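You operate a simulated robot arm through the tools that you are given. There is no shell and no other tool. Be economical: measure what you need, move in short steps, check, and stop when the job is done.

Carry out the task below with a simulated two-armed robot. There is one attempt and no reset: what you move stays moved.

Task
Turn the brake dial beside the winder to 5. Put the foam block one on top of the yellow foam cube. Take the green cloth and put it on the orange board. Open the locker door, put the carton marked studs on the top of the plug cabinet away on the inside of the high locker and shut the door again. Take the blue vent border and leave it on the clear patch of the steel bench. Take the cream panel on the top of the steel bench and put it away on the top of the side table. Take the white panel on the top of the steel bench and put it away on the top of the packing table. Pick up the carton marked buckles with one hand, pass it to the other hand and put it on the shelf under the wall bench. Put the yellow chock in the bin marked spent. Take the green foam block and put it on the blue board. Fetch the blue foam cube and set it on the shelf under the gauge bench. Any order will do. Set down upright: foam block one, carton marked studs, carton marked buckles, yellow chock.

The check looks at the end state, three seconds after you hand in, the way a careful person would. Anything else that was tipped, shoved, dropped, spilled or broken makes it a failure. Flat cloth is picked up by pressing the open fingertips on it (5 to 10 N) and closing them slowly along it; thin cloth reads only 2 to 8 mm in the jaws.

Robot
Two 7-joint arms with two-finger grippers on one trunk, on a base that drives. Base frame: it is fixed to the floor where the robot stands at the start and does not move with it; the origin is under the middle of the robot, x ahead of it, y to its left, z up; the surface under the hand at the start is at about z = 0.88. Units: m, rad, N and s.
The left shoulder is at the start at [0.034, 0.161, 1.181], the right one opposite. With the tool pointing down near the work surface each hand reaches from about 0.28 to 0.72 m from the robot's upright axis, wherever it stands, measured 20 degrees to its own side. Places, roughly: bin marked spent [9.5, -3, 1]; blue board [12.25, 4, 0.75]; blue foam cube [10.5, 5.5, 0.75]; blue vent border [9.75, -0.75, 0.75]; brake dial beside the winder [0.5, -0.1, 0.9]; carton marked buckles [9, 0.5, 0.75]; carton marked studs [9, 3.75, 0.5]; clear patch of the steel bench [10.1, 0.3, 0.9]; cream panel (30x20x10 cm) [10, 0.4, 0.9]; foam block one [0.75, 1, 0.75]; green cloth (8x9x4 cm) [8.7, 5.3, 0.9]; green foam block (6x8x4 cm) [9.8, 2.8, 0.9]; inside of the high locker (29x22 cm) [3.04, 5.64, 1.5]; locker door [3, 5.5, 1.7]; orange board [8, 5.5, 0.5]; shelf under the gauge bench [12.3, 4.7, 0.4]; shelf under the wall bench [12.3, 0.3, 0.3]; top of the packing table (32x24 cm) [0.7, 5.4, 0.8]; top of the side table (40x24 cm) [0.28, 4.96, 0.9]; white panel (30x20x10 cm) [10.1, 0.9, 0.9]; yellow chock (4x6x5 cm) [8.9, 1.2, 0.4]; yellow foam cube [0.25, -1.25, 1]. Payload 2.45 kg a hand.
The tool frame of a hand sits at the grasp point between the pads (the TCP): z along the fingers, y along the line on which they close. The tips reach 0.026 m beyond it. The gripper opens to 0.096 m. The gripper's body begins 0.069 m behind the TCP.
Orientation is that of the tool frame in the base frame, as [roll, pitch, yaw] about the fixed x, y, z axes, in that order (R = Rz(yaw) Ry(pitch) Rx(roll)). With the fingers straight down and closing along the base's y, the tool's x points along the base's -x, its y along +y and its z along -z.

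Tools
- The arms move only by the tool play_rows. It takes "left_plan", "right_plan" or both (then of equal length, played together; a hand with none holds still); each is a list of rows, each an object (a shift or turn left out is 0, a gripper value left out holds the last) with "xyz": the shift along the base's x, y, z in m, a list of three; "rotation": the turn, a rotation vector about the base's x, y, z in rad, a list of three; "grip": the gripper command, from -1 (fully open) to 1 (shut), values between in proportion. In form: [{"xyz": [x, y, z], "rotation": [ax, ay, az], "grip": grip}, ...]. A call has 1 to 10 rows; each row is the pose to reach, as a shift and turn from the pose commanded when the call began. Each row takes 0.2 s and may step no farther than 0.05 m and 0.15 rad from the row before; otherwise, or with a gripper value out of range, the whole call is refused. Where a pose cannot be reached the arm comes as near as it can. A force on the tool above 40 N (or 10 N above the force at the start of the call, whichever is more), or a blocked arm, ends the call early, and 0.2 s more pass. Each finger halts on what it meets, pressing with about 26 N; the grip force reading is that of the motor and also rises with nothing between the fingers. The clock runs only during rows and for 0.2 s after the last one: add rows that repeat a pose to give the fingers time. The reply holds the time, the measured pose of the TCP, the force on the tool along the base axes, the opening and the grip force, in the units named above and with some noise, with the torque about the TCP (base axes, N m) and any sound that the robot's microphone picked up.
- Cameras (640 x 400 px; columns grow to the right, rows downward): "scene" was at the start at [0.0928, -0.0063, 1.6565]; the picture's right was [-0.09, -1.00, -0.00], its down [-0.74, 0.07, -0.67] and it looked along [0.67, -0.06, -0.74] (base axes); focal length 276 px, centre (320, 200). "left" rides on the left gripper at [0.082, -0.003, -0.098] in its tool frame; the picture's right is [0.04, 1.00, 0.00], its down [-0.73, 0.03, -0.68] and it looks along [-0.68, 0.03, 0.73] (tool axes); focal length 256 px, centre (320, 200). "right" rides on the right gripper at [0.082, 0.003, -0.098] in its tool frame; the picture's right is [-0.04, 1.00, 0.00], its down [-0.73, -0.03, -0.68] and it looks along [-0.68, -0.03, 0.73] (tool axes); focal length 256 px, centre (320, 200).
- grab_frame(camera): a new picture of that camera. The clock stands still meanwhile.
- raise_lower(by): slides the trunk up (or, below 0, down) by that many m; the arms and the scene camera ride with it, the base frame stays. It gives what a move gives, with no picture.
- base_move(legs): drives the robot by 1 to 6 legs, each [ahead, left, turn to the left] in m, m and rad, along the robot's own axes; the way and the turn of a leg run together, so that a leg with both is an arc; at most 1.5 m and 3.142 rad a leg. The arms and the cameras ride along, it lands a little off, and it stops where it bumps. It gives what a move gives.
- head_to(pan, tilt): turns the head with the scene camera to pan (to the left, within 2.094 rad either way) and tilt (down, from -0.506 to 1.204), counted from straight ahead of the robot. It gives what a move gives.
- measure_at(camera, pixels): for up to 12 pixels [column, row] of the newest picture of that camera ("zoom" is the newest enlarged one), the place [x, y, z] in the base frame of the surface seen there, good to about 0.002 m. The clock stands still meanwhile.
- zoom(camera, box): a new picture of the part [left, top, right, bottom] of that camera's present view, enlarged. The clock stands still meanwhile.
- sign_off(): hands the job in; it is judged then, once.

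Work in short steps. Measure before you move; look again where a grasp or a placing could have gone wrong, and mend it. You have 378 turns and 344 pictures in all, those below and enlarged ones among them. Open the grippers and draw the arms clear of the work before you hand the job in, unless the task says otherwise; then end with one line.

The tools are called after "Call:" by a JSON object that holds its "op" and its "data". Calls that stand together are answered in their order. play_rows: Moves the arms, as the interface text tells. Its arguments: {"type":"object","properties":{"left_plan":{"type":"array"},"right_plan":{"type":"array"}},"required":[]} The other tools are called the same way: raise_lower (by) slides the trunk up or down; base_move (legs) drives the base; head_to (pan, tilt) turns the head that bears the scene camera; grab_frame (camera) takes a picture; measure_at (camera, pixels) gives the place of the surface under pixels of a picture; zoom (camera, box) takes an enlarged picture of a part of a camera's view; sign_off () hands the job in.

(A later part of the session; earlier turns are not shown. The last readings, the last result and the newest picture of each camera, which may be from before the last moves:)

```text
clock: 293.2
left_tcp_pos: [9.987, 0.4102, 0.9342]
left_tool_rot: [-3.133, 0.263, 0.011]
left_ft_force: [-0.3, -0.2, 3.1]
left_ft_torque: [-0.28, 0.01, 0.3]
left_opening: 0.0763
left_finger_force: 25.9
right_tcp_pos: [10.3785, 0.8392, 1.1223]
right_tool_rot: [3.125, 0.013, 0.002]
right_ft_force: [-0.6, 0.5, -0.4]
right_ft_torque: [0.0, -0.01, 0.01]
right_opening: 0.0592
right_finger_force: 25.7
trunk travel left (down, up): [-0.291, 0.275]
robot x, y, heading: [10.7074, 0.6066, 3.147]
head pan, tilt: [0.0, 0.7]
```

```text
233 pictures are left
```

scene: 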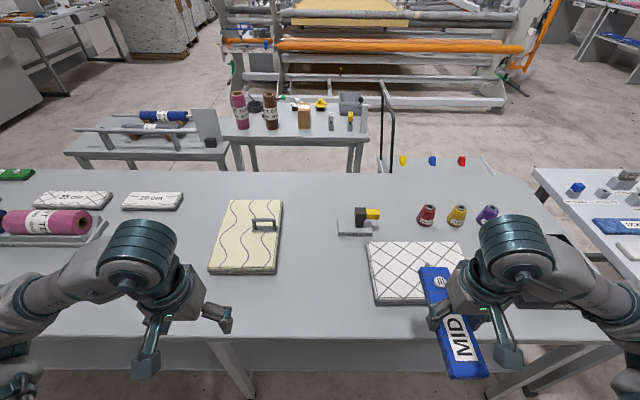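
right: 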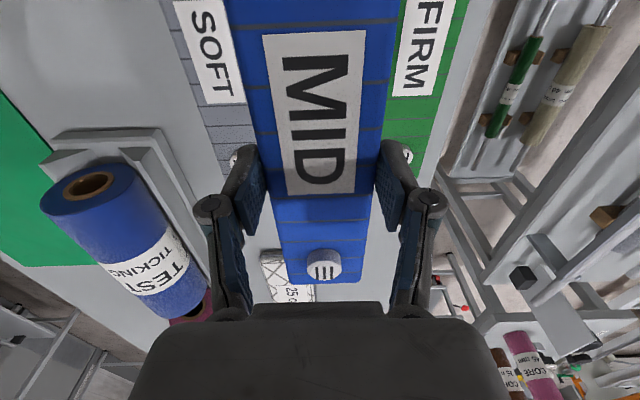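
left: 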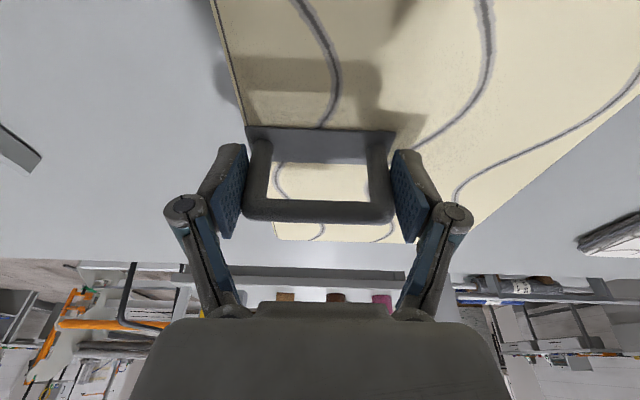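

Gripped (0.076, 26 N). I lift slowly by 0.12 and look.

Call:
{"op": "play_rows", "data": {"left_plan": [{"xyz": [0, 0, 0.01], "grip": -0.4}, {"xyz": [0, 0, 0.025]}, {"xyz": [0, 0, 0.05]}, {"xyz": [0, 0, 0.08]}, {"xyz": [0, 0, 0.12]}, {"xyz": [0, 0, 0.12]}]}}

Call:
{"op": "grab_frame", "data": {"camera": "scene"}}

```text
clock: 294.6
left_tcp_pos: [9.9861, 0.4085, 1.0547]
left_tool_rot: [-3.133, 0.262, 0.01]
left_ft_force: [0.3, 0.3, -1.5]
left_ft_torque: [0.06, 0.01, -0.02]
left_opening: 0.0764
left_finger_force: 26.0
right_tcp_pos: [10.3762, 0.8409, 1.1209]
right_tool_rot: [3.123, 0.012, 0.002]
right_ft_force: [-0.7, 0.2, -0.4]
right_ft_torque: [0.03, -0.03, 0.02]
right_opening: 0.0594
right_finger_force: 26.1
trunk travel left (down, up): [-0.291, 0.275]
robot x, y, heading: [10.7057, 0.6019, 3.143]
head pan, tilt: [0.0, 0.7]
```

```text
232 pictures are left
```

scene: 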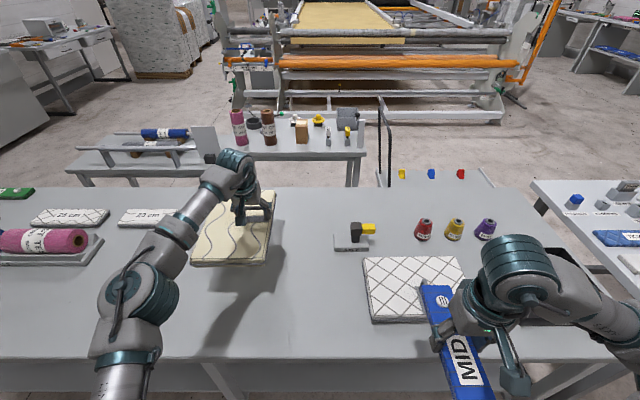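

Panel hangs level and light. I retract it toward me at z≈1.15, then strafe left 0.38 so the right hand can set the tile at (10.1,0.3).

Call:
{"op": "play_rows", "data": {"left_plan": [{"xyz": [0.04, -0.01, 0.02], "rotation": [0, -0.03, 0]}, {"xyz": [0.08, -0.03, 0.04], "rotation": [0, -0.07, 0]}, {"xyz": [0.12, -0.045, 0.06], "rotation": [0, -0.11, 0]}, {"xyz": [0.16, -0.06, 0.07], "rotation": [0, -0.15, 0]}, {"xyz": [0.2, -0.075, 0.08], "rotation": [0, -0.19, 0]}, {"xyz": [0.24, -0.09, 0.09], "rotation": [0, -0.23, 0]}, {"xyz": [0.28, -0.1, 0.1], "rotation": [0, -0.26, 0]}, {"xyz": [0.31, -0.11, 0.1], "rotation": [0, -0.26, 0]}]}}

Call:
{"op": "base_move", "data": {"legs": [[0, 0.38, 0]]}}

Call:
{"op": "head_to", "data": {"pan": 0.0, "tilt": 0.8}}

Call:
{"op": "grab_frame", "data": {"camera": "scene"}}

```text
clock: 296.4
left_tcp_pos: [10.2982, 0.2985, 1.1566]
left_tool_rot: [-3.133, 0.002, 0.012]
left_ft_force: [-0.1, 0.4, -1.6]
left_ft_torque: [0.12, 0.05, 0.0]
left_opening: 0.0764
left_finger_force: 25.7
right_tcp_pos: [10.3783, 0.8368, 1.1224]
right_tool_rot: [3.127, 0.013, 0.002]
right_ft_force: [-0.9, -0.5, -0.2]
right_ft_torque: [0.02, 0.0, -0.02]
right_opening: 0.0595
right_finger_force: 26.1
trunk travel left (down, up): [-0.291, 0.275]
robot x, y, heading: [10.7076, 0.6032, 3.144]
head pan, tilt: [0.0, 0.7]
```

```text
clock: 298.8
left_tcp_pos: [10.298, -0.0764, 1.1563]
left_tool_rot: [-3.138, 0.003, 0.012]
left_ft_force: [0.4, 0.7, -2.2]
left_ft_torque: [0.12, -0.03, -0.03]
left_opening: 0.0768
left_finger_force: 26.1
right_tcp_pos: [10.3763, 0.4639, 1.1207]
right_tool_rot: [3.121, 0.014, 0.004]
right_ft_force: [0.5, 0.8, -0.3]
right_ft_torque: [-0.01, -0.02, -0.04]
right_opening: 0.0594
right_finger_force: 26.3
trunk travel left (down, up): [-0.291, 0.275]
robot x, y, heading: [10.7021, 0.2223, -3.138]
head pan, tilt: [0.0, 0.7]
```

```text
clock: 299.4
left_tcp_pos: [10.3012, -0.0727, 1.1579]
left_tool_rot: [-3.139, 0.005, 0.008]
left_ft_force: [0.2, 0.9, -2.2]
left_ft_torque: [0.08, 0.03, -0.01]
left_opening: 0.0767
left_finger_force: 26.0
right_tcp_pos: [10.3796, 0.4669, 1.1207]
right_tool_rot: [3.121, 0.016, 0.003]
right_ft_force: [-0.5, 0.6, -0.3]
right_ft_torque: [0.01, -0.02, -0.03]
right_opening: 0.0592
right_finger_force: 26.1
trunk travel left (down, up): [-0.291, 0.275]
robot x, y, heading: [10.7048, 0.2252, -3.145]
head pan, tilt: [0.0, 0.799]
```

```text
231 pictures are left
```

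scene: 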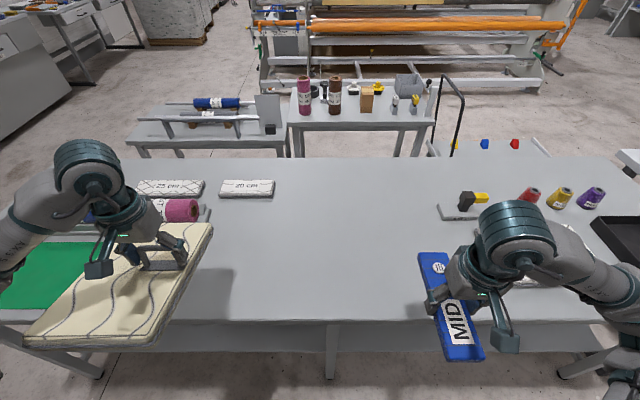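

The patch is free. I lower the tile at (10.10,0.30).

Call:
{"op": "play_rows", "data": {"right_plan": [{"xyz": [-0.04, -0.024, 0]}, {"xyz": [-0.08, -0.048, 0]}, {"xyz": [-0.12, -0.072, -0.01]}, {"xyz": [-0.16, -0.096, -0.02]}, {"xyz": [-0.2, -0.12, -0.03]}, {"xyz": [-0.24, -0.143, -0.045]}, {"xyz": [-0.28, -0.167, -0.06]}, {"xyz": [-0.28, -0.167, -0.105]}, {"xyz": [-0.28, -0.167, -0.15]}, {"xyz": [-0.28, -0.167, -0.195]}]}}

Call:
{"op": "play_rows", "data": {"right_plan": [{"xyz": [0, 0, -0.02]}, {"xyz": [0, 0, -0.032]}, {"xyz": [0, 0, -0.036]}, {"xyz": [0, 0, -0.036]}]}}

```text
clock: 301.6
left_tcp_pos: [10.2998, -0.0953, 1.1528]
left_tool_rot: [-3.126, 0.005, 0.013]
left_ft_force: [0.6, -0.8, -1.9]
left_ft_torque: [0.14, 0.01, 0.02]
left_opening: 0.0763
left_finger_force: 25.7
right_tcp_pos: [10.1006, 0.2805, 0.9272]
right_tool_rot: [3.133, 0.017, 0.006]
right_ft_force: [0.1, -1.0, -0.8]
right_ft_torque: [-0.01, -0.02, 0.01]
right_opening: 0.0591
right_finger_force: 26.2
trunk travel left (down, up): [-0.291, 0.275]
robot x, y, heading: [10.7022, 0.2237, -3.136]
head pan, tilt: [0.0, 0.799]
```

```text
clock: 302.6
left_tcp_pos: [10.3009, -0.0964, 1.1518]
left_tool_rot: [-3.123, 0.004, 0.014]
left_ft_force: [0.9, -0.8, -1.3]
left_ft_torque: [0.13, 0.03, 0.01]
left_opening: 0.0765
left_finger_force: 26.4
right_tcp_pos: [10.1009, 0.277, 0.8913]
right_tool_rot: [3.139, 0.016, 0.004]
right_ft_force: [0.5, 0.3, -1.0]
right_ft_torque: [0.09, -0.02, 0.02]
right_opening: 0.0592
right_finger_force: 26.4
trunk travel left (down, up): [-0.291, 0.275]
robot x, y, heading: [10.7019, 0.2216, -3.139]
head pan, tilt: [0.0, 0.799]
```

Just above the surface; lower 3 mm, open and rise.

Call:
{"op": "play_rows", "data": {"right_plan": [{"xyz": [0, 0, -0.003]}, {"xyz": [0, 0, -0.003], "grip": 0.0}, {"xyz": [0, 0, -0.003], "grip": -0.3}, {"xyz": [0, 0, -0.003], "grip": -0.6}, {"xyz": [0, 0, 0.03]}, {"xyz": [0.01, 0.02, 0.07]}, {"xyz": [0.04, 0.04, 0.1]}, {"xyz": [0.07, 0.06, 0.13]}]}}

Call:
{"op": "grab_frame", "data": {"camera": "scene"}}

```text
clock: 304.4
left_tcp_pos: [10.3031, -0.0908, 1.1549]
left_tool_rot: [-3.128, 0.005, 0.012]
left_ft_force: [-0.1, 0.0, -2.2]
left_ft_torque: [0.13, 0.04, -0.01]
left_opening: 0.0765
left_finger_force: 26.4
right_tcp_pos: [10.1731, 0.3409, 1.0228]
right_tool_rot: [3.131, 0.016, 0.005]
right_ft_force: [0.4, 0.4, -0.6]
right_ft_torque: [0.0, -0.01, 0.0]
right_opening: 0.077
right_finger_force: 0.1
trunk travel left (down, up): [-0.291, 0.275]
robot x, y, heading: [10.7075, 0.221, -3.144]
head pan, tilt: [0.0, 0.799]
```

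```text
230 pictures are left
```

scene: 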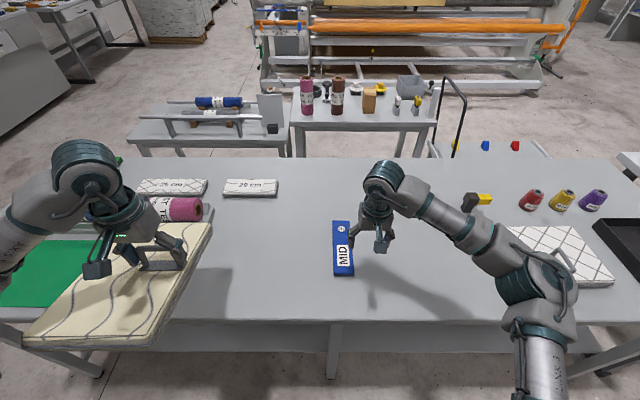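

Tile set. Now the white panel: I pull the right hand back, strafe right 0.42 and look at its handle.

Call:
{"op": "play_rows", "data": {"right_plan": [{"xyz": [0.04, 0.02, 0.03], "grip": -1}, {"xyz": [0.08, 0.04, 0.06]}, {"xyz": [0.12, 0.07, 0.08]}, {"xyz": [0.16, 0.1, 0.1]}, {"xyz": [0.2, 0.12, 0.1]}]}}

Call:
{"op": "base_move", "data": {"legs": [[0, -0.42, 0]]}}

Call:
{"op": "head_to", "data": {"pan": -0.3, "tilt": 0.85}}

Call:
{"op": "grab_frame", "data": {"camera": "scene"}}

```text
refused: row 1 steps farther than a row can; nothing moved
```

```text
clock: 307.0
left_tcp_pos: [10.3008, 0.3352, 1.1541]
left_tool_rot: [-3.131, 0.006, 0.009]
left_ft_force: [-0.6, 0.5, -1.9]
left_ft_torque: [0.09, -0.01, 0.02]
left_opening: 0.0763
left_finger_force: 25.8
right_tcp_pos: [10.1716, 0.7676, 1.0216]
right_tool_rot: [3.132, 0.016, 0.0]
right_ft_force: [-0.1, 0.6, 0.3]
right_ft_torque: [0.01, 0.02, 0.05]
right_opening: 0.077
right_finger_force: 0.1
trunk travel left (down, up): [-0.291, 0.275]
robot x, y, heading: [10.7084, 0.6446, 3.141]
head pan, tilt: [0.0, 0.799]
```

```text
clock: 307.8
left_tcp_pos: [10.3039, 0.3366, 1.1586]
left_tool_rot: [-3.133, 0.008, 0.01]
left_ft_force: [1.2, 0.1, -2.4]
left_ft_torque: [0.09, 0.01, 0.0]
left_opening: 0.0764
left_finger_force: 25.4
right_tcp_pos: [10.175, 0.7686, 1.0231]
right_tool_rot: [3.131, 0.02, 0.0]
right_ft_force: [0.2, 0.2, -0.4]
right_ft_torque: [0.02, 0.01, 0.0]
right_opening: 0.0766
right_finger_force: 0.1
trunk travel left (down, up): [-0.291, 0.275]
robot x, y, heading: [10.7049, 0.6432, 3.143]
head pan, tilt: [-0.3, 0.85]
```

```text
229 pictures are left
```

scene: 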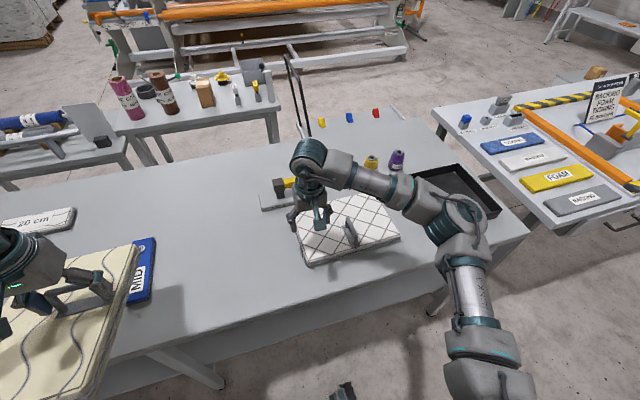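

The hand stayed out but passed clear. The white handle is at (348,232); zoom and measure.

Call:
{"op": "zoom", "data": {"camera": "scene", "box": [270, 180, 420, 280]}}

Call:
{"op": "measure_at", "data": {"camera": "zoom", "pixels": [[330, 180], [345, 200], [360, 225], [375, 250], [345, 270], [320, 225], [230, 250], [160, 330], [540, 220], [470, 110], [300, 200], [375, 275]]}}

```text
4.00 times, centred on (345, 230) of scene
```

zoom: 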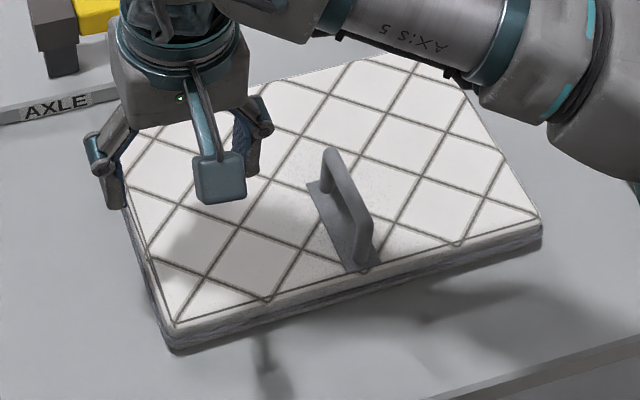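

```text
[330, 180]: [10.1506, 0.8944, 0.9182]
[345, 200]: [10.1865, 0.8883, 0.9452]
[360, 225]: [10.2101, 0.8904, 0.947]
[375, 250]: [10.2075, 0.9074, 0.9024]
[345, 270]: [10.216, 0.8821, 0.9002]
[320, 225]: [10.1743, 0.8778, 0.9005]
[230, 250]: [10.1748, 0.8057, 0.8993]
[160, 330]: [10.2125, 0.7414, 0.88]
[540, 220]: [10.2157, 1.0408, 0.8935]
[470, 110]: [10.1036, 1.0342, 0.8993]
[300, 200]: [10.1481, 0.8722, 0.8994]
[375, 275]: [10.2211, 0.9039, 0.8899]
```

Handle: x 10.143–10.213 at y 0.889, top 0.947. I raise the right hand, turn it 90° so it closes along x, and centre over (10.178,0.889).

Call:
{"op": "play_rows", "data": {"right_plan": [{"xyz": [0, 0.01, 0.03], "rotation": [0, 0, 0.15], "grip": -1}, {"xyz": [0, 0.025, 0.05], "rotation": [0, 0, 0.3]}, {"xyz": [0, 0.04, 0.05], "rotation": [0, 0, 0.45]}, {"xyz": [0, 0.055, 0.05], "rotation": [0, 0, 0.6]}, {"xyz": [0, 0.07, 0.05], "rotation": [0, 0, 0.75]}, {"xyz": [0.002, 0.08, 0.05], "rotation": [0, 0, 0.9]}, {"xyz": [0.003, 0.09, 0.05], "rotation": [0, 0, 1.05]}, {"xyz": [0.003, 0.1, 0.05], "rotation": [0, 0, 1.2]}, {"xyz": [0.003, 0.11, 0.05], "rotation": [0, 0, 1.35]}, {"xyz": [0.003, 0.12, 0.05], "rotation": [0, 0, 1.5]}]}}

Call:
{"op": "play_rows", "data": {"right_plan": [{"rotation": [0, 0, 0.07]}, {"xyz": [0, 0, -0.04], "rotation": [0, 0, 0.07]}, {"xyz": [0, 0, -0.06], "rotation": [0, 0, 0.07]}, {"xyz": [0, 0, -0.06], "rotation": [0, 0, 0.07]}]}}

Call:
{"op": "grab_frame", "data": {"camera": "right"}}

```text
clock: 310.0
left_tcp_pos: [10.304, 0.335, 1.1557]
left_tool_rot: [-3.131, 0.008, 0.007]
left_ft_force: [-0.2, 0.1, -1.6]
left_ft_torque: [0.12, 0.0, -0.02]
left_opening: 0.0764
left_finger_force: 25.3
right_tcp_pos: [10.3576, 0.7627, 1.0664]
right_tool_rot: [3.131, 0.016, 1.489]
right_ft_force: [-0.1, 0.3, -0.3]
right_ft_torque: [0.04, -0.02, 0.0]
right_opening: 0.0961
right_finger_force: 0.0
right hand out of reach, approached as far as the arm can: row 6, 7, 8, 9, 10
trunk travel left (down, up): [-0.291, 0.275]
robot x, y, heading: [10.7042, 0.6417, 3.142]
head pan, tilt: [-0.3, 0.85]
```

```text
clock: 311.0
left_tcp_pos: [10.3053, 0.3354, 1.1561]
left_tool_rot: [-3.129, 0.009, 0.009]
left_ft_force: [-0.9, -0.6, -1.8]
left_ft_torque: [0.11, -0.03, 0.0]
left_opening: 0.0768
left_finger_force: 26.2
right_tcp_pos: [10.3746, 0.7502, 1.0104]
right_tool_rot: [3.128, 0.017, 1.567]
right_ft_force: [0.2, 0.1, -0.2]
right_ft_torque: [0.0, 0.0, -0.01]
right_opening: 0.0961
right_finger_force: 0.1
right hand out of reach, approached as far as the arm can: row 1, 2, 3, 4
trunk travel left (down, up): [-0.291, 0.275]
robot x, y, heading: [10.7074, 0.6394, 3.142]
head pan, tilt: [-0.3, 0.85]
```

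```text
227 pictures are left
```

right: 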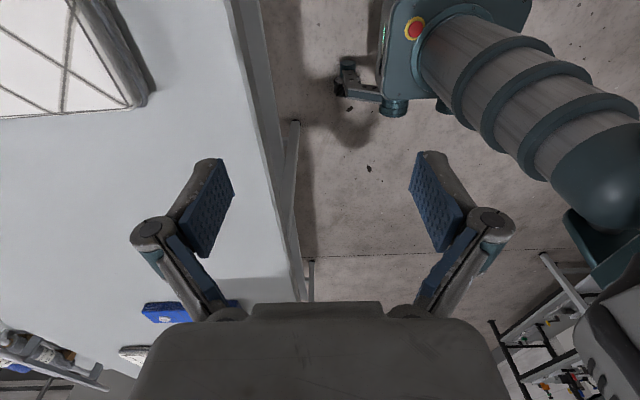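

Out of reach with that wrist turn. I turn back and instead grip the arch across its bar at the corner nearest the panel's centre (closing along y).

Call:
{"op": "play_rows", "data": {"right_plan": [{"xyz": [0, 0, 0.03], "rotation": [0, 0, -0.15]}, {"xyz": [0, 0, 0.06], "rotation": [0, 0, -0.3]}, {"xyz": [0, 0, 0.06], "rotation": [0, 0, -0.45]}, {"xyz": [0, 0, 0.06], "rotation": [0, 0, -0.6]}, {"xyz": [0, 0, 0.06], "rotation": [0, 0, -0.75]}, {"xyz": [0, 0, 0.06], "rotation": [0, 0, -0.9]}, {"xyz": [0, 0, 0.06], "rotation": [0, 0, -1.05]}, {"xyz": [0, 0, 0.06], "rotation": [0, 0, -1.2]}, {"xyz": [0, 0, 0.06], "rotation": [0, 0, -1.35]}, {"xyz": [0, 0, 0.06], "rotation": [0, 0, -1.5]}]}}

Call:
{"op": "play_rows", "data": {"right_plan": [{"rotation": [0, 0, -0.07]}, {"rotation": [0, 0, -0.07]}, {"rotation": [0, 0, -0.07]}]}}

Call:
{"op": "grab_frame", "data": {"camera": "right"}}

```text
clock: 313.2
left_tcp_pos: [10.3041, 0.3361, 1.1568]
left_tool_rot: [-3.13, 0.009, 0.009]
left_ft_force: [0.4, 0.3, -2.0]
left_ft_torque: [0.09, -0.02, 0.0]
left_opening: 0.0766
left_finger_force: 26.4
right_tcp_pos: [10.3761, 0.7494, 1.0708]
right_tool_rot: [3.131, 0.018, 0.068]
right_ft_force: [0.8, 0.6, -0.8]
right_ft_torque: [-0.01, 0.01, -0.04]
right_opening: 0.096
right_finger_force: 0.0
trunk travel left (down, up): [-0.291, 0.275]
robot x, y, heading: [10.7099, 0.6446, 3.14]
head pan, tilt: [-0.3, 0.85]
```

```text
clock: 314.0
left_tcp_pos: [10.3044, 0.336, 1.1563]
left_tool_rot: [-3.128, 0.009, 0.01]
left_ft_force: [0.7, -0.3, -1.5]
left_ft_torque: [0.1, 0.0, 0.01]
left_opening: 0.0762
left_finger_force: 26.1
right_tcp_pos: [10.376, 0.7495, 1.0703]
right_tool_rot: [3.129, 0.019, -0.001]
right_ft_force: [0.3, -0.3, 0.1]
right_ft_torque: [-0.01, 0.01, -0.03]
right_opening: 0.0959
right_finger_force: 0.0
trunk travel left (down, up): [-0.291, 0.275]
robot x, y, heading: [10.7083, 0.6458, 3.142]
head pan, tilt: [-0.3, 0.85]
```

```text
226 pictures are left
```

right: 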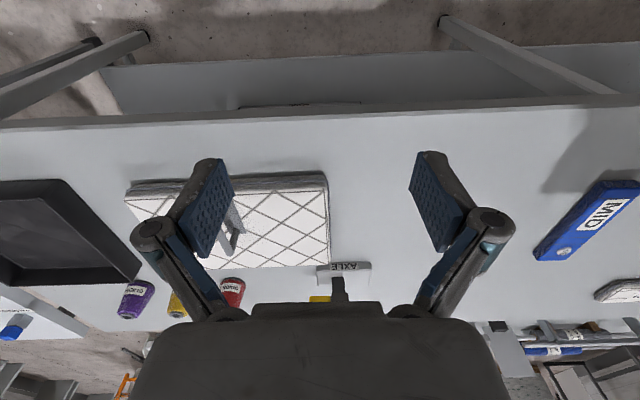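

I move to above the arch corner (10.157,0.889).

Call:
{"op": "play_rows", "data": {"right_plan": [{"xyz": [-0.036, 0.023, -0.01]}, {"xyz": [-0.073, 0.046, -0.02]}, {"xyz": [-0.11, 0.07, -0.03]}, {"xyz": [-0.146, 0.093, -0.04]}, {"xyz": [-0.183, 0.116, -0.05]}, {"xyz": [-0.219, 0.1395, -0.06], "grip": -0.3}, {"xyz": [-0.219, 0.1395, -0.075]}, {"xyz": [-0.219, 0.1395, -0.075]}]}}

Call:
{"op": "grab_frame", "data": {"camera": "right"}}

```text
clock: 315.8
left_tcp_pos: [10.3056, 0.3361, 1.1565]
left_tool_rot: [-3.129, 0.008, 0.009]
left_ft_force: [-0.1, -0.3, -1.4]
left_ft_torque: [0.09, 0.05, 0.0]
left_opening: 0.0763
left_finger_force: 25.9
right_tcp_pos: [10.1564, 0.8899, 0.9948]
right_tool_rot: [3.131, 0.019, 0.0]
right_ft_force: [0.0, 0.4, -0.1]
right_ft_torque: [-0.02, 0.01, 0.01]
right_opening: 0.062
right_finger_force: 0.1
trunk travel left (down, up): [-0.291, 0.275]
robot x, y, heading: [10.7059, 0.6431, 3.138]
head pan, tilt: [-0.3, 0.85]
```

```text
225 pictures are left
```

right: 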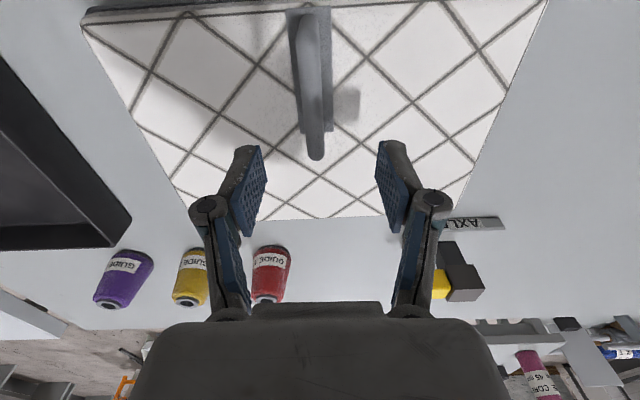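

Call:
{"op": "measure_at", "data": {"camera": "right", "pixels": [[316, 150], [316, 125], [313, 90], [310, 40], [314, 157], [300, 125], [325, 125]]}}

```text
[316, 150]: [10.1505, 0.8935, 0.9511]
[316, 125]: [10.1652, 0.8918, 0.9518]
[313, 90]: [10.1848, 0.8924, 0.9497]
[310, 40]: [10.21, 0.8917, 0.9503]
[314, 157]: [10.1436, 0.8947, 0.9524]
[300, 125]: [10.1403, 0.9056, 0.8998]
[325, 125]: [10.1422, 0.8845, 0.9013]
```

Arch bar at y 0.8925, top 0.951. Shift +3 mm in y, descend 0.062, close.

Call:
{"op": "play_rows", "data": {"right_plan": [{"xyz": [0, 0.003, -0.03]}, {"xyz": [0, 0.003, -0.055]}, {"xyz": [0, 0.003, -0.062]}, {"xyz": [0, 0.003, -0.062], "grip": 0.1}, {"xyz": [0, 0.003, -0.062], "grip": 0.5}, {"xyz": [0, 0.003, -0.062], "grip": 0.9}, {"xyz": [0, 0.003, -0.062], "grip": 1}, {"xyz": [0, 0.003, -0.062], "grip": 1}]}}

Call:
{"op": "play_rows", "data": {"right_plan": [{"xyz": [0, 0, 0.01]}, {"xyz": [0, 0, 0.025]}, {"xyz": [0, 0, 0.05]}, {"xyz": [0, 0, 0.09]}, {"xyz": [0, 0, 0.12]}]}}

Call:
{"op": "grab_frame", "data": {"camera": "scene"}}

```text
clock: 317.6
left_tcp_pos: [10.3034, 0.3358, 1.1561]
left_tool_rot: [-3.132, 0.008, 0.009]
left_ft_force: [0.5, 0.0, -1.7]
left_ft_torque: [0.08, 0.01, -0.03]
left_opening: 0.0764
left_finger_force: 25.9
right_tcp_pos: [10.157, 0.8926, 0.9339]
right_tool_rot: [3.13, 0.018, 0.001]
right_ft_force: [-0.2, 0.1, 0.3]
right_ft_torque: [0.27, -0.16, 0.01]
right_opening: 0.0104
right_finger_force: 25.6
trunk travel left (down, up): [-0.291, 0.275]
robot x, y, heading: [10.7021, 0.6452, 3.142]
head pan, tilt: [-0.3, 0.85]
```

```text
clock: 318.8
left_tcp_pos: [10.3037, 0.3365, 1.1566]
left_tool_rot: [-3.129, 0.007, 0.01]
left_ft_force: [0.2, 0.9, -2.2]
left_ft_torque: [0.09, 0.03, 0.0]
left_opening: 0.0766
left_finger_force: 25.3
right_tcp_pos: [10.1567, 0.8926, 1.0548]
right_tool_rot: [3.131, 0.02, 0.001]
right_ft_force: [0.7, -0.2, -1.8]
right_ft_torque: [0.02, -0.11, 0.02]
right_opening: 0.0102
right_finger_force: 26.4
trunk travel left (down, up): [-0.291, 0.275]
robot x, y, heading: [10.7074, 0.6448, 3.141]
head pan, tilt: [-0.3, 0.85]
```

```text
224 pictures are left
```

scene: 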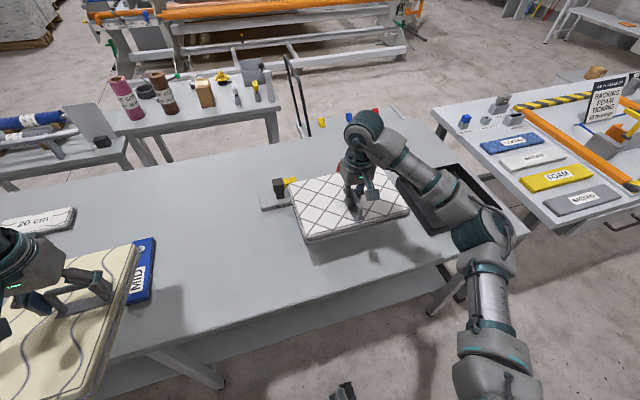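

Both panels held level. I retract the right one, back into the lane, turn to face +y and survey the way north/west.

Call:
{"op": "play_rows", "data": {"right_plan": [{"xyz": [0.03, 0.005, 0.02]}, {"xyz": [0.06, 0.01, 0.04]}, {"xyz": [0.1, 0.015, 0.06]}, {"xyz": [0.14, 0.02, 0.08]}, {"xyz": [0.18, 0.03, 0.09]}, {"xyz": [0.2, 0.03, 0.1]}]}}

Call:
{"op": "base_move", "data": {"legs": [[-0.5, 0, 0], [0, 0, -1.571]]}}

Call:
{"op": "head_to", "data": {"pan": 0.3, "tilt": 0.35}}

Call:
{"op": "grab_frame", "data": {"camera": "scene"}}

```text
clock: 320.2
left_tcp_pos: [10.3044, 0.3366, 1.1572]
left_tool_rot: [-3.132, 0.007, 0.009]
left_ft_force: [1.0, 0.3, -1.2]
left_ft_torque: [0.08, -0.01, 0.01]
left_opening: 0.0764
left_finger_force: 25.7
right_tcp_pos: [10.3569, 0.9235, 1.1545]
right_tool_rot: [3.131, 0.02, 0.0]
right_ft_force: [0.1, -1.1, -1.1]
right_ft_torque: [-0.02, -0.01, 0.02]
right_opening: 0.0101
right_finger_force: 25.9
trunk travel left (down, up): [-0.291, 0.275]
robot x, y, heading: [10.7093, 0.6455, 3.139]
head pan, tilt: [-0.3, 0.85]
```

```text
clock: 327.0
left_tcp_pos: [10.9019, 1.0472, 1.1566]
left_tool_rot: [-3.131, 0.007, -1.57]
left_ft_force: [-0.2, 0.8, -1.2]
left_ft_torque: [0.02, -0.11, -0.02]
left_opening: 0.0765
left_finger_force: 25.9
right_tcp_pos: [11.4881, 0.99, 1.1538]
right_tool_rot: [3.128, 0.02, -1.575]
right_ft_force: [0.6, -0.4, -1.3]
right_ft_torque: [-0.07, -0.03, 0.01]
right_opening: 0.0095
right_finger_force: 26.1
trunk travel left (down, up): [-0.291, 0.275]
robot x, y, heading: [11.2081, 0.6429, 1.562]
head pan, tilt: [-0.3, 0.85]
```

```text
clock: 328.0
left_tcp_pos: [10.903, 1.0433, 1.1586]
left_tool_rot: [-3.13, 0.01, -1.569]
left_ft_force: [-0.2, 0.3, -2.3]
left_ft_torque: [0.04, -0.1, 0.02]
left_opening: 0.0766
left_finger_force: 25.8
right_tcp_pos: [11.4882, 0.9879, 1.1548]
right_tool_rot: [3.129, 0.021, -1.577]
right_ft_force: [0.2, 1.0, -2.7]
right_ft_torque: [-0.08, 0.0, 0.0]
right_opening: 0.0096
right_finger_force: 26.1
trunk travel left (down, up): [-0.291, 0.275]
robot x, y, heading: [11.2063, 0.648, 1.564]
head pan, tilt: [0.3, 0.351]
```

```text
223 pictures are left
```

scene: 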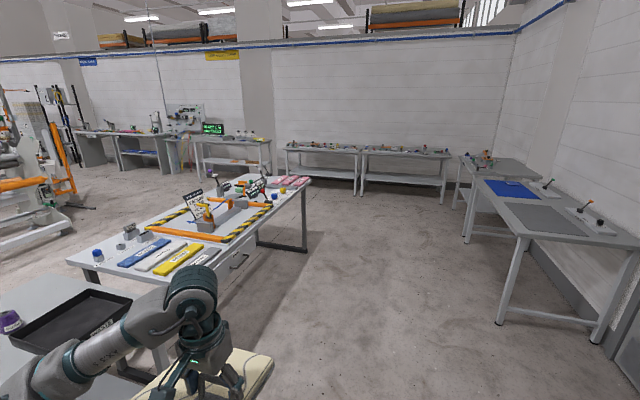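

Call:
{"op": "measure_at", "data": {"camera": "scene", "pixels": [[306, 248], [258, 245], [310, 180], [356, 193], [442, 203], [270, 178], [140, 180], [70, 200], [30, 240], [465, 238], [500, 320], [400, 220]]}}

Call:
{"op": "zoom", "data": {"camera": "scene", "box": [0, 80, 300, 260]}}

```text
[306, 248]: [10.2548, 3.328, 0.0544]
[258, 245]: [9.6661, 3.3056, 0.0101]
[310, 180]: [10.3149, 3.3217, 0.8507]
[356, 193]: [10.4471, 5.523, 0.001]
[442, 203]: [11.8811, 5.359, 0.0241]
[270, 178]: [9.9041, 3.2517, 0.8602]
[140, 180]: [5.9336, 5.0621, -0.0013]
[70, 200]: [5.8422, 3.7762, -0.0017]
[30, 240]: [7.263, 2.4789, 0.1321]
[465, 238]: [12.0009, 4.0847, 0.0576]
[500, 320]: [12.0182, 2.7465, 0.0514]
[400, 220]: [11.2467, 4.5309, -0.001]
```

```text
2.13 times, centred on (150, 170) of scene
```

zoom: 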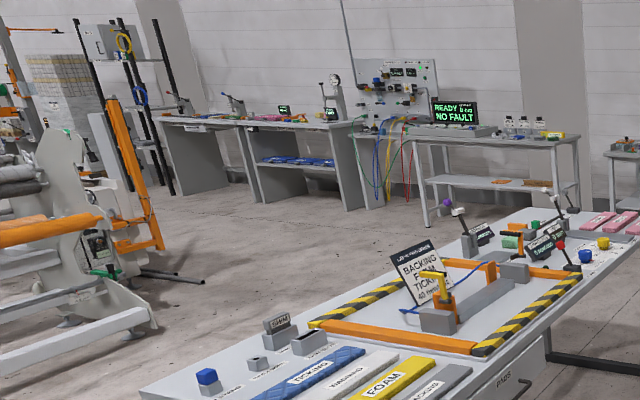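

Corridor: table ends y=3.33, north benches start y≈5.36. I go north to y≈4.4 and turn west.

Call:
{"op": "base_move", "data": {"legs": [[1.3, 0, 0.008], [1.3, 0, 0], [1.15, 0, 0], [0, 0, 1.571]]}}

Call:
{"op": "head_to", "data": {"pan": 0.0, "tilt": 0.3}}

Call:
{"op": "grab_frame", "data": {"camera": "scene"}}

```text
clock: 350.0
left_tcp_pos: [10.7832, 4.0806, 1.1576]
left_tool_rot: [-3.131, 0.011, 0.029]
left_ft_force: [1.1, -0.6, -2.7]
left_ft_torque: [0.09, 0.04, 0.03]
left_opening: 0.0768
left_finger_force: 26.6
right_tcp_pos: [10.824, 4.6684, 1.1546]
right_tool_rot: [3.128, 0.019, 0.022]
right_ft_force: [0.2, 0.5, -1.4]
right_ft_torque: [-0.01, -0.04, 0.01]
right_opening: 0.0095
right_finger_force: 26.1
trunk travel left (down, up): [-0.291, 0.275]
robot x, y, heading: [11.1755, 4.3956, -3.123]
head pan, tilt: [0.3, 0.351]
```

```text
clock: 350.8
left_tcp_pos: [10.786, 4.081, 1.1585]
left_tool_rot: [-3.131, 0.012, 0.029]
left_ft_force: [0.7, 0.1, -1.4]
left_ft_torque: [0.11, 0.01, 0.01]
left_opening: 0.0763
left_finger_force: 26.0
right_tcp_pos: [10.827, 4.6686, 1.1562]
right_tool_rot: [3.129, 0.024, 0.021]
right_ft_force: [-0.4, 0.7, -1.8]
right_ft_torque: [-0.01, -0.07, 0.03]
right_opening: 0.0098
right_finger_force: 25.5
trunk travel left (down, up): [-0.291, 0.275]
robot x, y, heading: [11.1749, 4.3939, -3.117]
head pan, tilt: [0.0, 0.3]
```

```text
221 pictures are left
```

scene: 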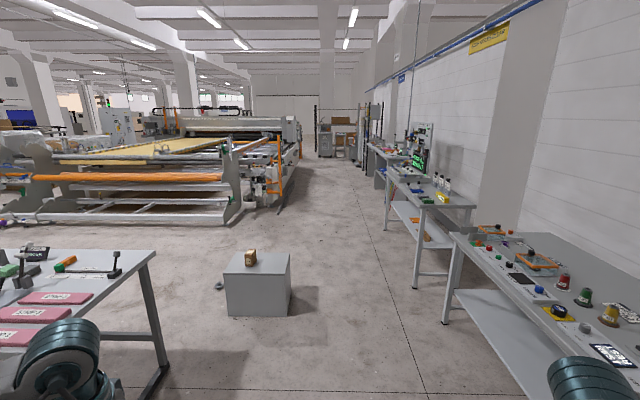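

I measure the cabinet and bench edges for passage.

Call:
{"op": "measure_at", "data": {"camera": "scene", "pixels": [[290, 308], [228, 308], [285, 255], [415, 288], [445, 322], [245, 215], [275, 205], [285, 190], [378, 225], [385, 190], [320, 155], [250, 258]]}}

Call:
{"op": "zoom", "data": {"camera": "scene", "box": [220, 90, 460, 240]}}

```text
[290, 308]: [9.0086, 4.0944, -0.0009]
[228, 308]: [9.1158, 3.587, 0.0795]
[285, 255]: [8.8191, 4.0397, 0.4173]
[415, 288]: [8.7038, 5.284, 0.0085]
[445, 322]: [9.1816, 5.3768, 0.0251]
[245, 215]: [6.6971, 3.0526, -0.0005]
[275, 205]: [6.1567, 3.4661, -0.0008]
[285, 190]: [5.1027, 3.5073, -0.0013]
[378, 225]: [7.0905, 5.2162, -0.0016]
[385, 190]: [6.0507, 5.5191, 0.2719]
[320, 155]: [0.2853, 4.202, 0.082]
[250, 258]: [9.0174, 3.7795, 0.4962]
```

```text
2.67 times, centred on (340, 165) of scene
```

zoom: 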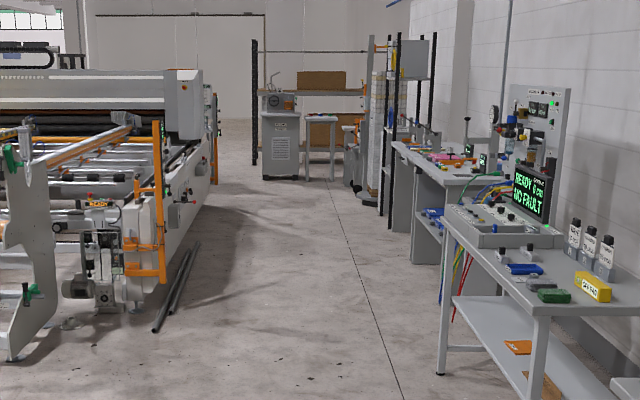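

Clear corridor at y≈4.62. I drive west in steps, checking pose midway.

Call:
{"op": "base_move", "data": {"legs": [[0, -0.22, -0.024], [1.4, 0, 0], [1.4, 0, 0]]}}

```text
clock: 365.6
left_tcp_pos: [7.9761, 4.3448, 1.1588]
left_tool_rot: [-3.131, 0.013, -0.01]
left_ft_force: [0.1, -0.4, -1.2]
left_ft_torque: [0.06, 0.0, 0.05]
left_opening: 0.0765
left_finger_force: 26.1
right_tcp_pos: [8.0393, 4.9309, 1.1567]
right_tool_rot: [3.13, 0.025, -0.016]
right_ft_force: [-0.6, 0.5, -2.2]
right_ft_torque: [0.0, -0.08, 0.0]
right_opening: 0.0096
right_finger_force: 26.1
trunk travel left (down, up): [-0.291, 0.275]
robot x, y, heading: [8.3808, 4.647, 3.118]
head pan, tilt: [0.0, 0.3]
```

Call:
{"op": "base_move", "data": {"legs": [[0, 0.05, 0.024], [1.4, 0, 0], [1.3, 0, 0]]}}

Call:
{"op": "grab_frame", "data": {"camera": "scene"}}

```text
clock: 379.1
left_tcp_pos: [5.3163, 4.2877, 1.1695]
left_tool_rot: [3.12, 0.019, 0.02]
left_ft_force: [-0.5, 1.9, -1.1]
left_ft_torque: [-0.03, 0.05, -0.06]
left_opening: 0.0764
left_finger_force: 26.6
right_tcp_pos: [5.3589, 4.875, 1.1489]
right_tool_rot: [3.098, 0.027, 0.01]
right_ft_force: [0.6, 1.4, -1.2]
right_ft_torque: [-0.08, -0.08, -0.06]
right_opening: 0.0095
right_finger_force: 26.0
trunk travel left (down, up): [-0.291, 0.275]
robot x, y, heading: [5.7019, 4.5688, -3.125]
head pan, tilt: [0.0, 0.3]
```

```text
219 pictures are left
```

scene: 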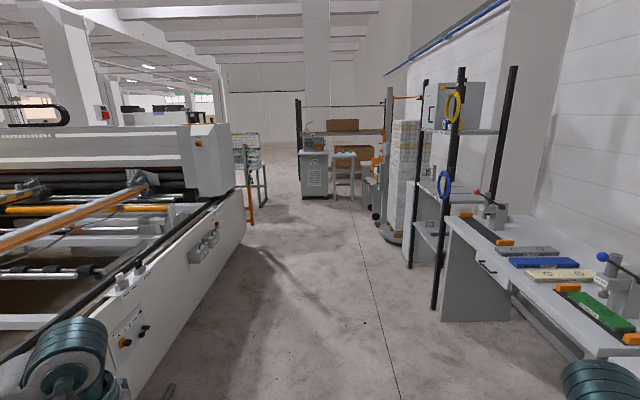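

Call:
{"op": "measure_at", "data": {"camera": "scene", "pixels": [[435, 308], [410, 265], [390, 235], [245, 225], [160, 390], [245, 245], [325, 195], [360, 190], [305, 130], [372, 195], [265, 200], [455, 105]]}}

Call:
{"op": "zoom", "data": {"camera": "scene", "box": [220, 60, 520, 240]}}

```text
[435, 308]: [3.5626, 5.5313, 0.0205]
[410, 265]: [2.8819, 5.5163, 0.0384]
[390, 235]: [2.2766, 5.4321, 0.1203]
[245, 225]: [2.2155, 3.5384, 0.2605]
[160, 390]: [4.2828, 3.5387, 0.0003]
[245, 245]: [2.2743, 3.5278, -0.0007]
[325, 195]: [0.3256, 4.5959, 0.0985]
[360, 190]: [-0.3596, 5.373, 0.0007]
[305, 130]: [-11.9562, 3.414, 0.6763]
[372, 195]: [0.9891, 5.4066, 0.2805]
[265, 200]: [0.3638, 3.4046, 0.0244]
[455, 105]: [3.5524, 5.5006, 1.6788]
```

```text
2.13 times, centred on (370, 150) of scene
```

zoom: 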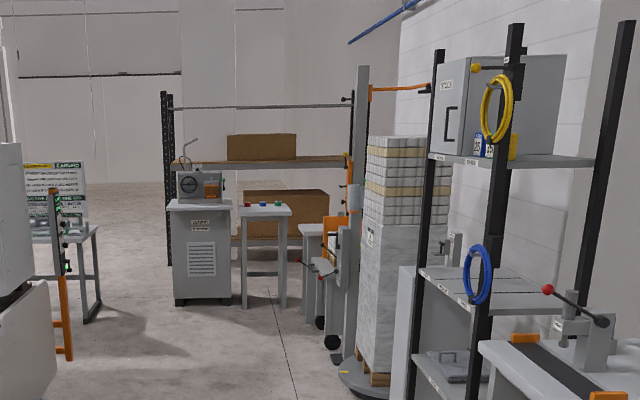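

The locker door faces the corridor. I continue west to x≈1.9 to view the packing and side tables.

Call:
{"op": "base_move", "data": {"legs": [[0, 0.05, -0.016], [1.4, 0, 0], [1.3, 0, 0]]}}

Call:
{"op": "head_to", "data": {"pan": -0.2, "tilt": 0.45}}

Call:
{"op": "grab_frame", "data": {"camera": "scene"}}

```text
clock: 392.7
left_tcp_pos: [2.6341, 4.2445, 1.1669]
left_tool_rot: [3.129, 0.022, -0.006]
left_ft_force: [-0.2, 0.8, -1.9]
left_ft_torque: [0.04, 0.03, -0.02]
left_opening: 0.0766
left_finger_force: 26.4
right_tcp_pos: [2.6892, 4.8321, 1.1528]
right_tool_rot: [3.11, 0.028, -0.011]
right_ft_force: [0.3, -0.3, -1.1]
right_ft_torque: [-0.03, -0.05, -0.01]
right_opening: 0.0094
right_finger_force: 25.9
trunk travel left (down, up): [-0.291, 0.275]
robot x, y, heading: [3.0261, 4.5236, 3.132]
head pan, tilt: [0.0, 0.3]
```

```text
clock: 393.4
left_tcp_pos: [2.6369, 4.2155, 1.1641]
left_tool_rot: [-3.135, 0.023, 0.001]
left_ft_force: [1.1, -1.1, -1.9]
left_ft_torque: [0.16, 0.03, 0.03]
left_opening: 0.0763
left_finger_force: 26.3
right_tcp_pos: [2.6935, 4.8017, 1.1593]
right_tool_rot: [3.131, 0.031, -0.007]
right_ft_force: [-0.8, -1.5, -2.6]
right_ft_torque: [0.03, -0.09, 0.03]
right_opening: 0.0093
right_finger_force: 26.1
trunk travel left (down, up): [-0.291, 0.275]
robot x, y, heading: [3.023, 4.5209, 3.133]
head pan, tilt: [-0.201, 0.45]
```

```text
217 pictures are left
```

scene: 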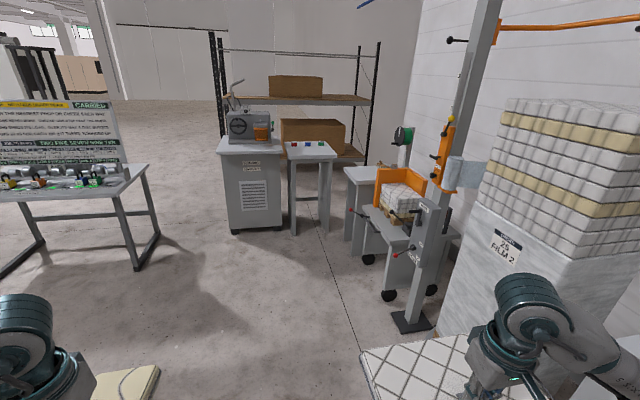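

Call:
{"op": "measure_at", "data": {"camera": "scene", "pixels": [[310, 155], [292, 160], [330, 160], [305, 145], [365, 175], [348, 172], [372, 190], [385, 210], [250, 148], [400, 205], [375, 165], [330, 225]]}}

Call:
{"op": "zoom", "data": {"camera": "scene", "box": [210, 70, 470, 310]}}

```text
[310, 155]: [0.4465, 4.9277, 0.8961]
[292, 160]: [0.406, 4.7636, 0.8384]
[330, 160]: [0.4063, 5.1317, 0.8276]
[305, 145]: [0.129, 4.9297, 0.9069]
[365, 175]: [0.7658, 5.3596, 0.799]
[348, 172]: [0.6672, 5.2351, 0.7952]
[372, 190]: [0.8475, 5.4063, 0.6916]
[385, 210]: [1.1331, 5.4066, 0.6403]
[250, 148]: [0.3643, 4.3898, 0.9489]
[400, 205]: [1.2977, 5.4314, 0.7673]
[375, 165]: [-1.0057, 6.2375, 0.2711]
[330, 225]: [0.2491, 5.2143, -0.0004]
```

```text
1.67 times, centred on (340, 190) of scene
```

zoom: 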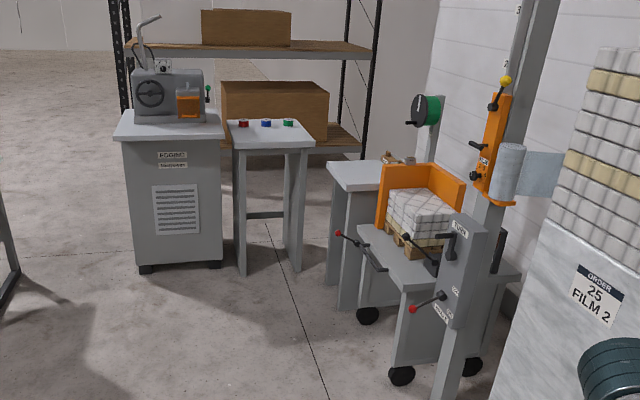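

Side table is the one with the buttons (≈0.28,4.96); packing table ≈(0.7,5.4). I move 1.0 m closer for exact measurement.

Call:
{"op": "base_move", "data": {"legs": [[1.0, 0, 0.009]]}}

Call:
{"op": "head_to", "data": {"pan": -0.25, "tilt": 0.55}}

Call:
{"op": "zoom", "data": {"camera": "scene", "box": [210, 100, 530, 300]}}

```text
clock: 398.6
left_tcp_pos: [1.6415, 4.2079, 1.1641]
left_tool_rot: [-3.135, 0.023, 0.016]
left_ft_force: [-0.1, -0.8, -1.9]
left_ft_torque: [0.21, -0.03, 0.06]
left_opening: 0.0766
left_finger_force: 25.8
right_tcp_pos: [1.6898, 4.7952, 1.1592]
right_tool_rot: [3.13, 0.034, 0.011]
right_ft_force: [-0.4, -1.4, -2.3]
right_ft_torque: [0.08, -0.06, 0.08]
right_opening: 0.0093
right_finger_force: 26.1
trunk travel left (down, up): [-0.291, 0.275]
robot x, y, heading: [2.0277, 4.5158, -3.137]
head pan, tilt: [-0.201, 0.45]
```

```text
clock: 399.3
left_tcp_pos: [1.6436, 4.2517, 1.1734]
left_tool_rot: [3.115, 0.024, 0.01]
left_ft_force: [-0.4, 1.3, -1.5]
left_ft_torque: [0.05, 0.02, -0.06]
left_opening: 0.0765
left_finger_force: 26.5
right_tcp_pos: [1.6917, 4.8383, 1.1503]
right_tool_rot: [3.096, 0.034, 0.005]
right_ft_force: [0.5, 0.1, -1.8]
right_ft_torque: [-0.04, -0.04, -0.01]
right_opening: 0.0097
right_finger_force: 25.7
trunk travel left (down, up): [-0.291, 0.275]
robot x, y, heading: [2.0264, 4.5227, -3.134]
head pan, tilt: [-0.25, 0.55]
```

```text
2.00 times, centred on (370, 200) of scene
```

zoom: 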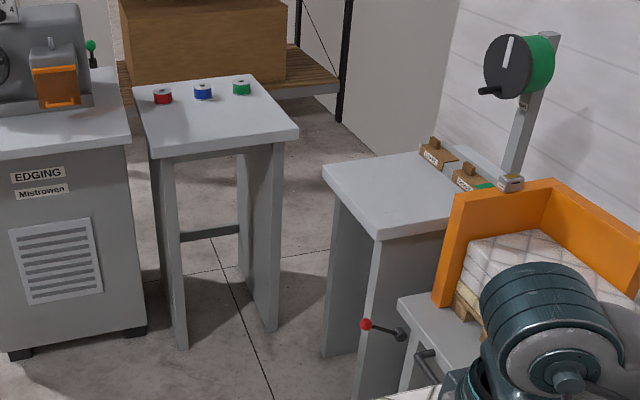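

Call:
{"op": "measure_at", "data": {"camera": "zoom", "pixels": [[138, 90], [252, 84], [295, 133], [158, 152], [163, 97], [242, 88], [327, 172], [375, 235], [405, 152], [430, 160], [470, 180], [445, 215]]}}

Call:
{"op": "measure_at", "data": {"camera": "zoom", "pixels": [[400, 300], [370, 325], [400, 340], [440, 270], [430, 360], [320, 350], [180, 345], [130, 130], [140, 330], [500, 190], [420, 220], [350, 180]]}}

```text
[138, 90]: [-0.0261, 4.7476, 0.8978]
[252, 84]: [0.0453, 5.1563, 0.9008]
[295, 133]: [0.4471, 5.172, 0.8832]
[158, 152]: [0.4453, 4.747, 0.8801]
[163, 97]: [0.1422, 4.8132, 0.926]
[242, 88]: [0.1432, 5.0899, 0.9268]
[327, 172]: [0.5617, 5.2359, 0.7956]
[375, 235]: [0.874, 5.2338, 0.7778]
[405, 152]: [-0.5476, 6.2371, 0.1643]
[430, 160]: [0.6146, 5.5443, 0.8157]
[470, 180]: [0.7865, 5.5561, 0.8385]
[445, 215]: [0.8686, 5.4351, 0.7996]
```

```text
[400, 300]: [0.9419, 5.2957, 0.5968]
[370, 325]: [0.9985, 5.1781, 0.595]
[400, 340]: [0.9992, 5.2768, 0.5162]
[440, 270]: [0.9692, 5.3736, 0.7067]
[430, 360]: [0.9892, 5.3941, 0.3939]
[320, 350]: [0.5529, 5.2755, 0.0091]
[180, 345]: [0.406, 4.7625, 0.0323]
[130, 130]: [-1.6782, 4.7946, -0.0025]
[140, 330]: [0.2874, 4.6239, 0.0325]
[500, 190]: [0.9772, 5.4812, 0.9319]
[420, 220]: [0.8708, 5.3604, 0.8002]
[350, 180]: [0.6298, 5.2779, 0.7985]
```

Side-table free top: x 0.16–0.447, y 4.75–5.17, z 0.90. Packing top: x 0.56–0.875, y 5.235–5.5, z 0.80. One stand at about (1.03,4.70) heading 2.4 serves both; I drive there.

Call:
{"op": "base_move", "data": {"legs": [[1.0, 0, 0], [0, -0.18, 0], [0, 0, -0.74]]}}

Call:
{"op": "head_to", "data": {"pan": 0.0, "tilt": 0.75}}

Call:
{"op": "grab_frame", "data": {"camera": "scene"}}

```text
clock: 407.5
left_tcp_pos: [0.5314, 4.7133, 1.164]
left_tool_rot: [-3.135, 0.024, -0.719]
left_ft_force: [-0.1, 0.0, -2.3]
left_ft_torque: [0.06, -0.02, -0.02]
left_opening: 0.0767
left_finger_force: 26.0
right_tcp_pos: [0.9621, 5.1158, 1.1594]
right_tool_rot: [3.131, 0.034, -0.726]
right_ft_force: [-0.6, 0.5, -1.4]
right_ft_torque: [-0.06, -0.05, 0.03]
right_opening: 0.0095
right_finger_force: 26.5
trunk travel left (down, up): [-0.291, 0.275]
robot x, y, heading: [1.0223, 4.6827, 2.413]
head pan, tilt: [-0.25, 0.55]
```

```text
clock: 408.3
left_tcp_pos: [0.5372, 4.7139, 1.1671]
left_tool_rot: [3.141, 0.027, -0.718]
left_ft_force: [0.4, -0.2, -2.3]
left_ft_torque: [0.08, -0.07, 0.01]
left_opening: 0.0764
left_finger_force: 25.8
right_tcp_pos: [0.9674, 5.1179, 1.1598]
right_tool_rot: [3.124, 0.039, -0.725]
right_ft_force: [0.0, 0.4, -2.4]
right_ft_torque: [-0.03, -0.07, 0.03]
right_opening: 0.0093
right_finger_force: 25.8
trunk travel left (down, up): [-0.291, 0.275]
robot x, y, heading: [1.0213, 4.6828, 2.409]
head pan, tilt: [0.0, 0.75]
```

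```text
214 pictures are left
```

scene: 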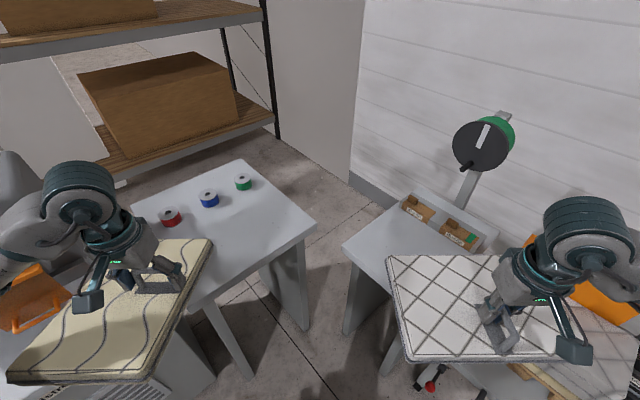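

Excellent position. I measure the packing table's free rectangle more exactly.

Call:
{"op": "zoom", "data": {"camera": "scene", "box": [330, 170, 510, 300]}}

Call:
{"op": "measure_at", "data": {"camera": "zoom", "pixels": [[50, 265], [245, 85], [180, 200], [255, 145], [385, 255], [200, 330], [290, 190], [150, 180], [545, 240], [400, 290]]}}

```text
3.08 times, centred on (420, 235) of scene
```

zoom: 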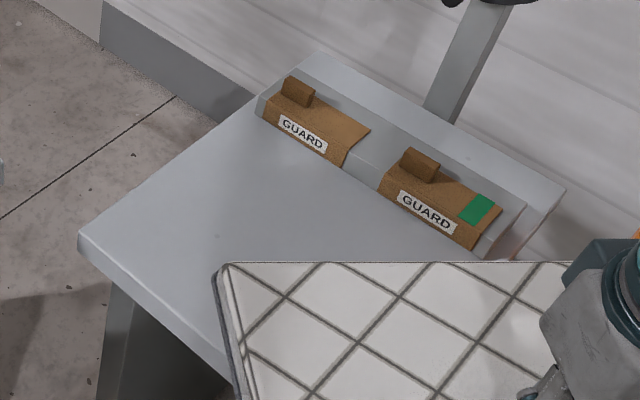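

```text
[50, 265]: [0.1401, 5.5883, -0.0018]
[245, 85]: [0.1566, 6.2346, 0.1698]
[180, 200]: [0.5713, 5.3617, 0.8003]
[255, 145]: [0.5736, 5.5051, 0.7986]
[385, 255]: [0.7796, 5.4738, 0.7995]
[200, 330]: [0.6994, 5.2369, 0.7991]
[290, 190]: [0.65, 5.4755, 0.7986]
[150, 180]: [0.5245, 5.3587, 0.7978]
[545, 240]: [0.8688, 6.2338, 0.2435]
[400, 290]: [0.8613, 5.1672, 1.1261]
```

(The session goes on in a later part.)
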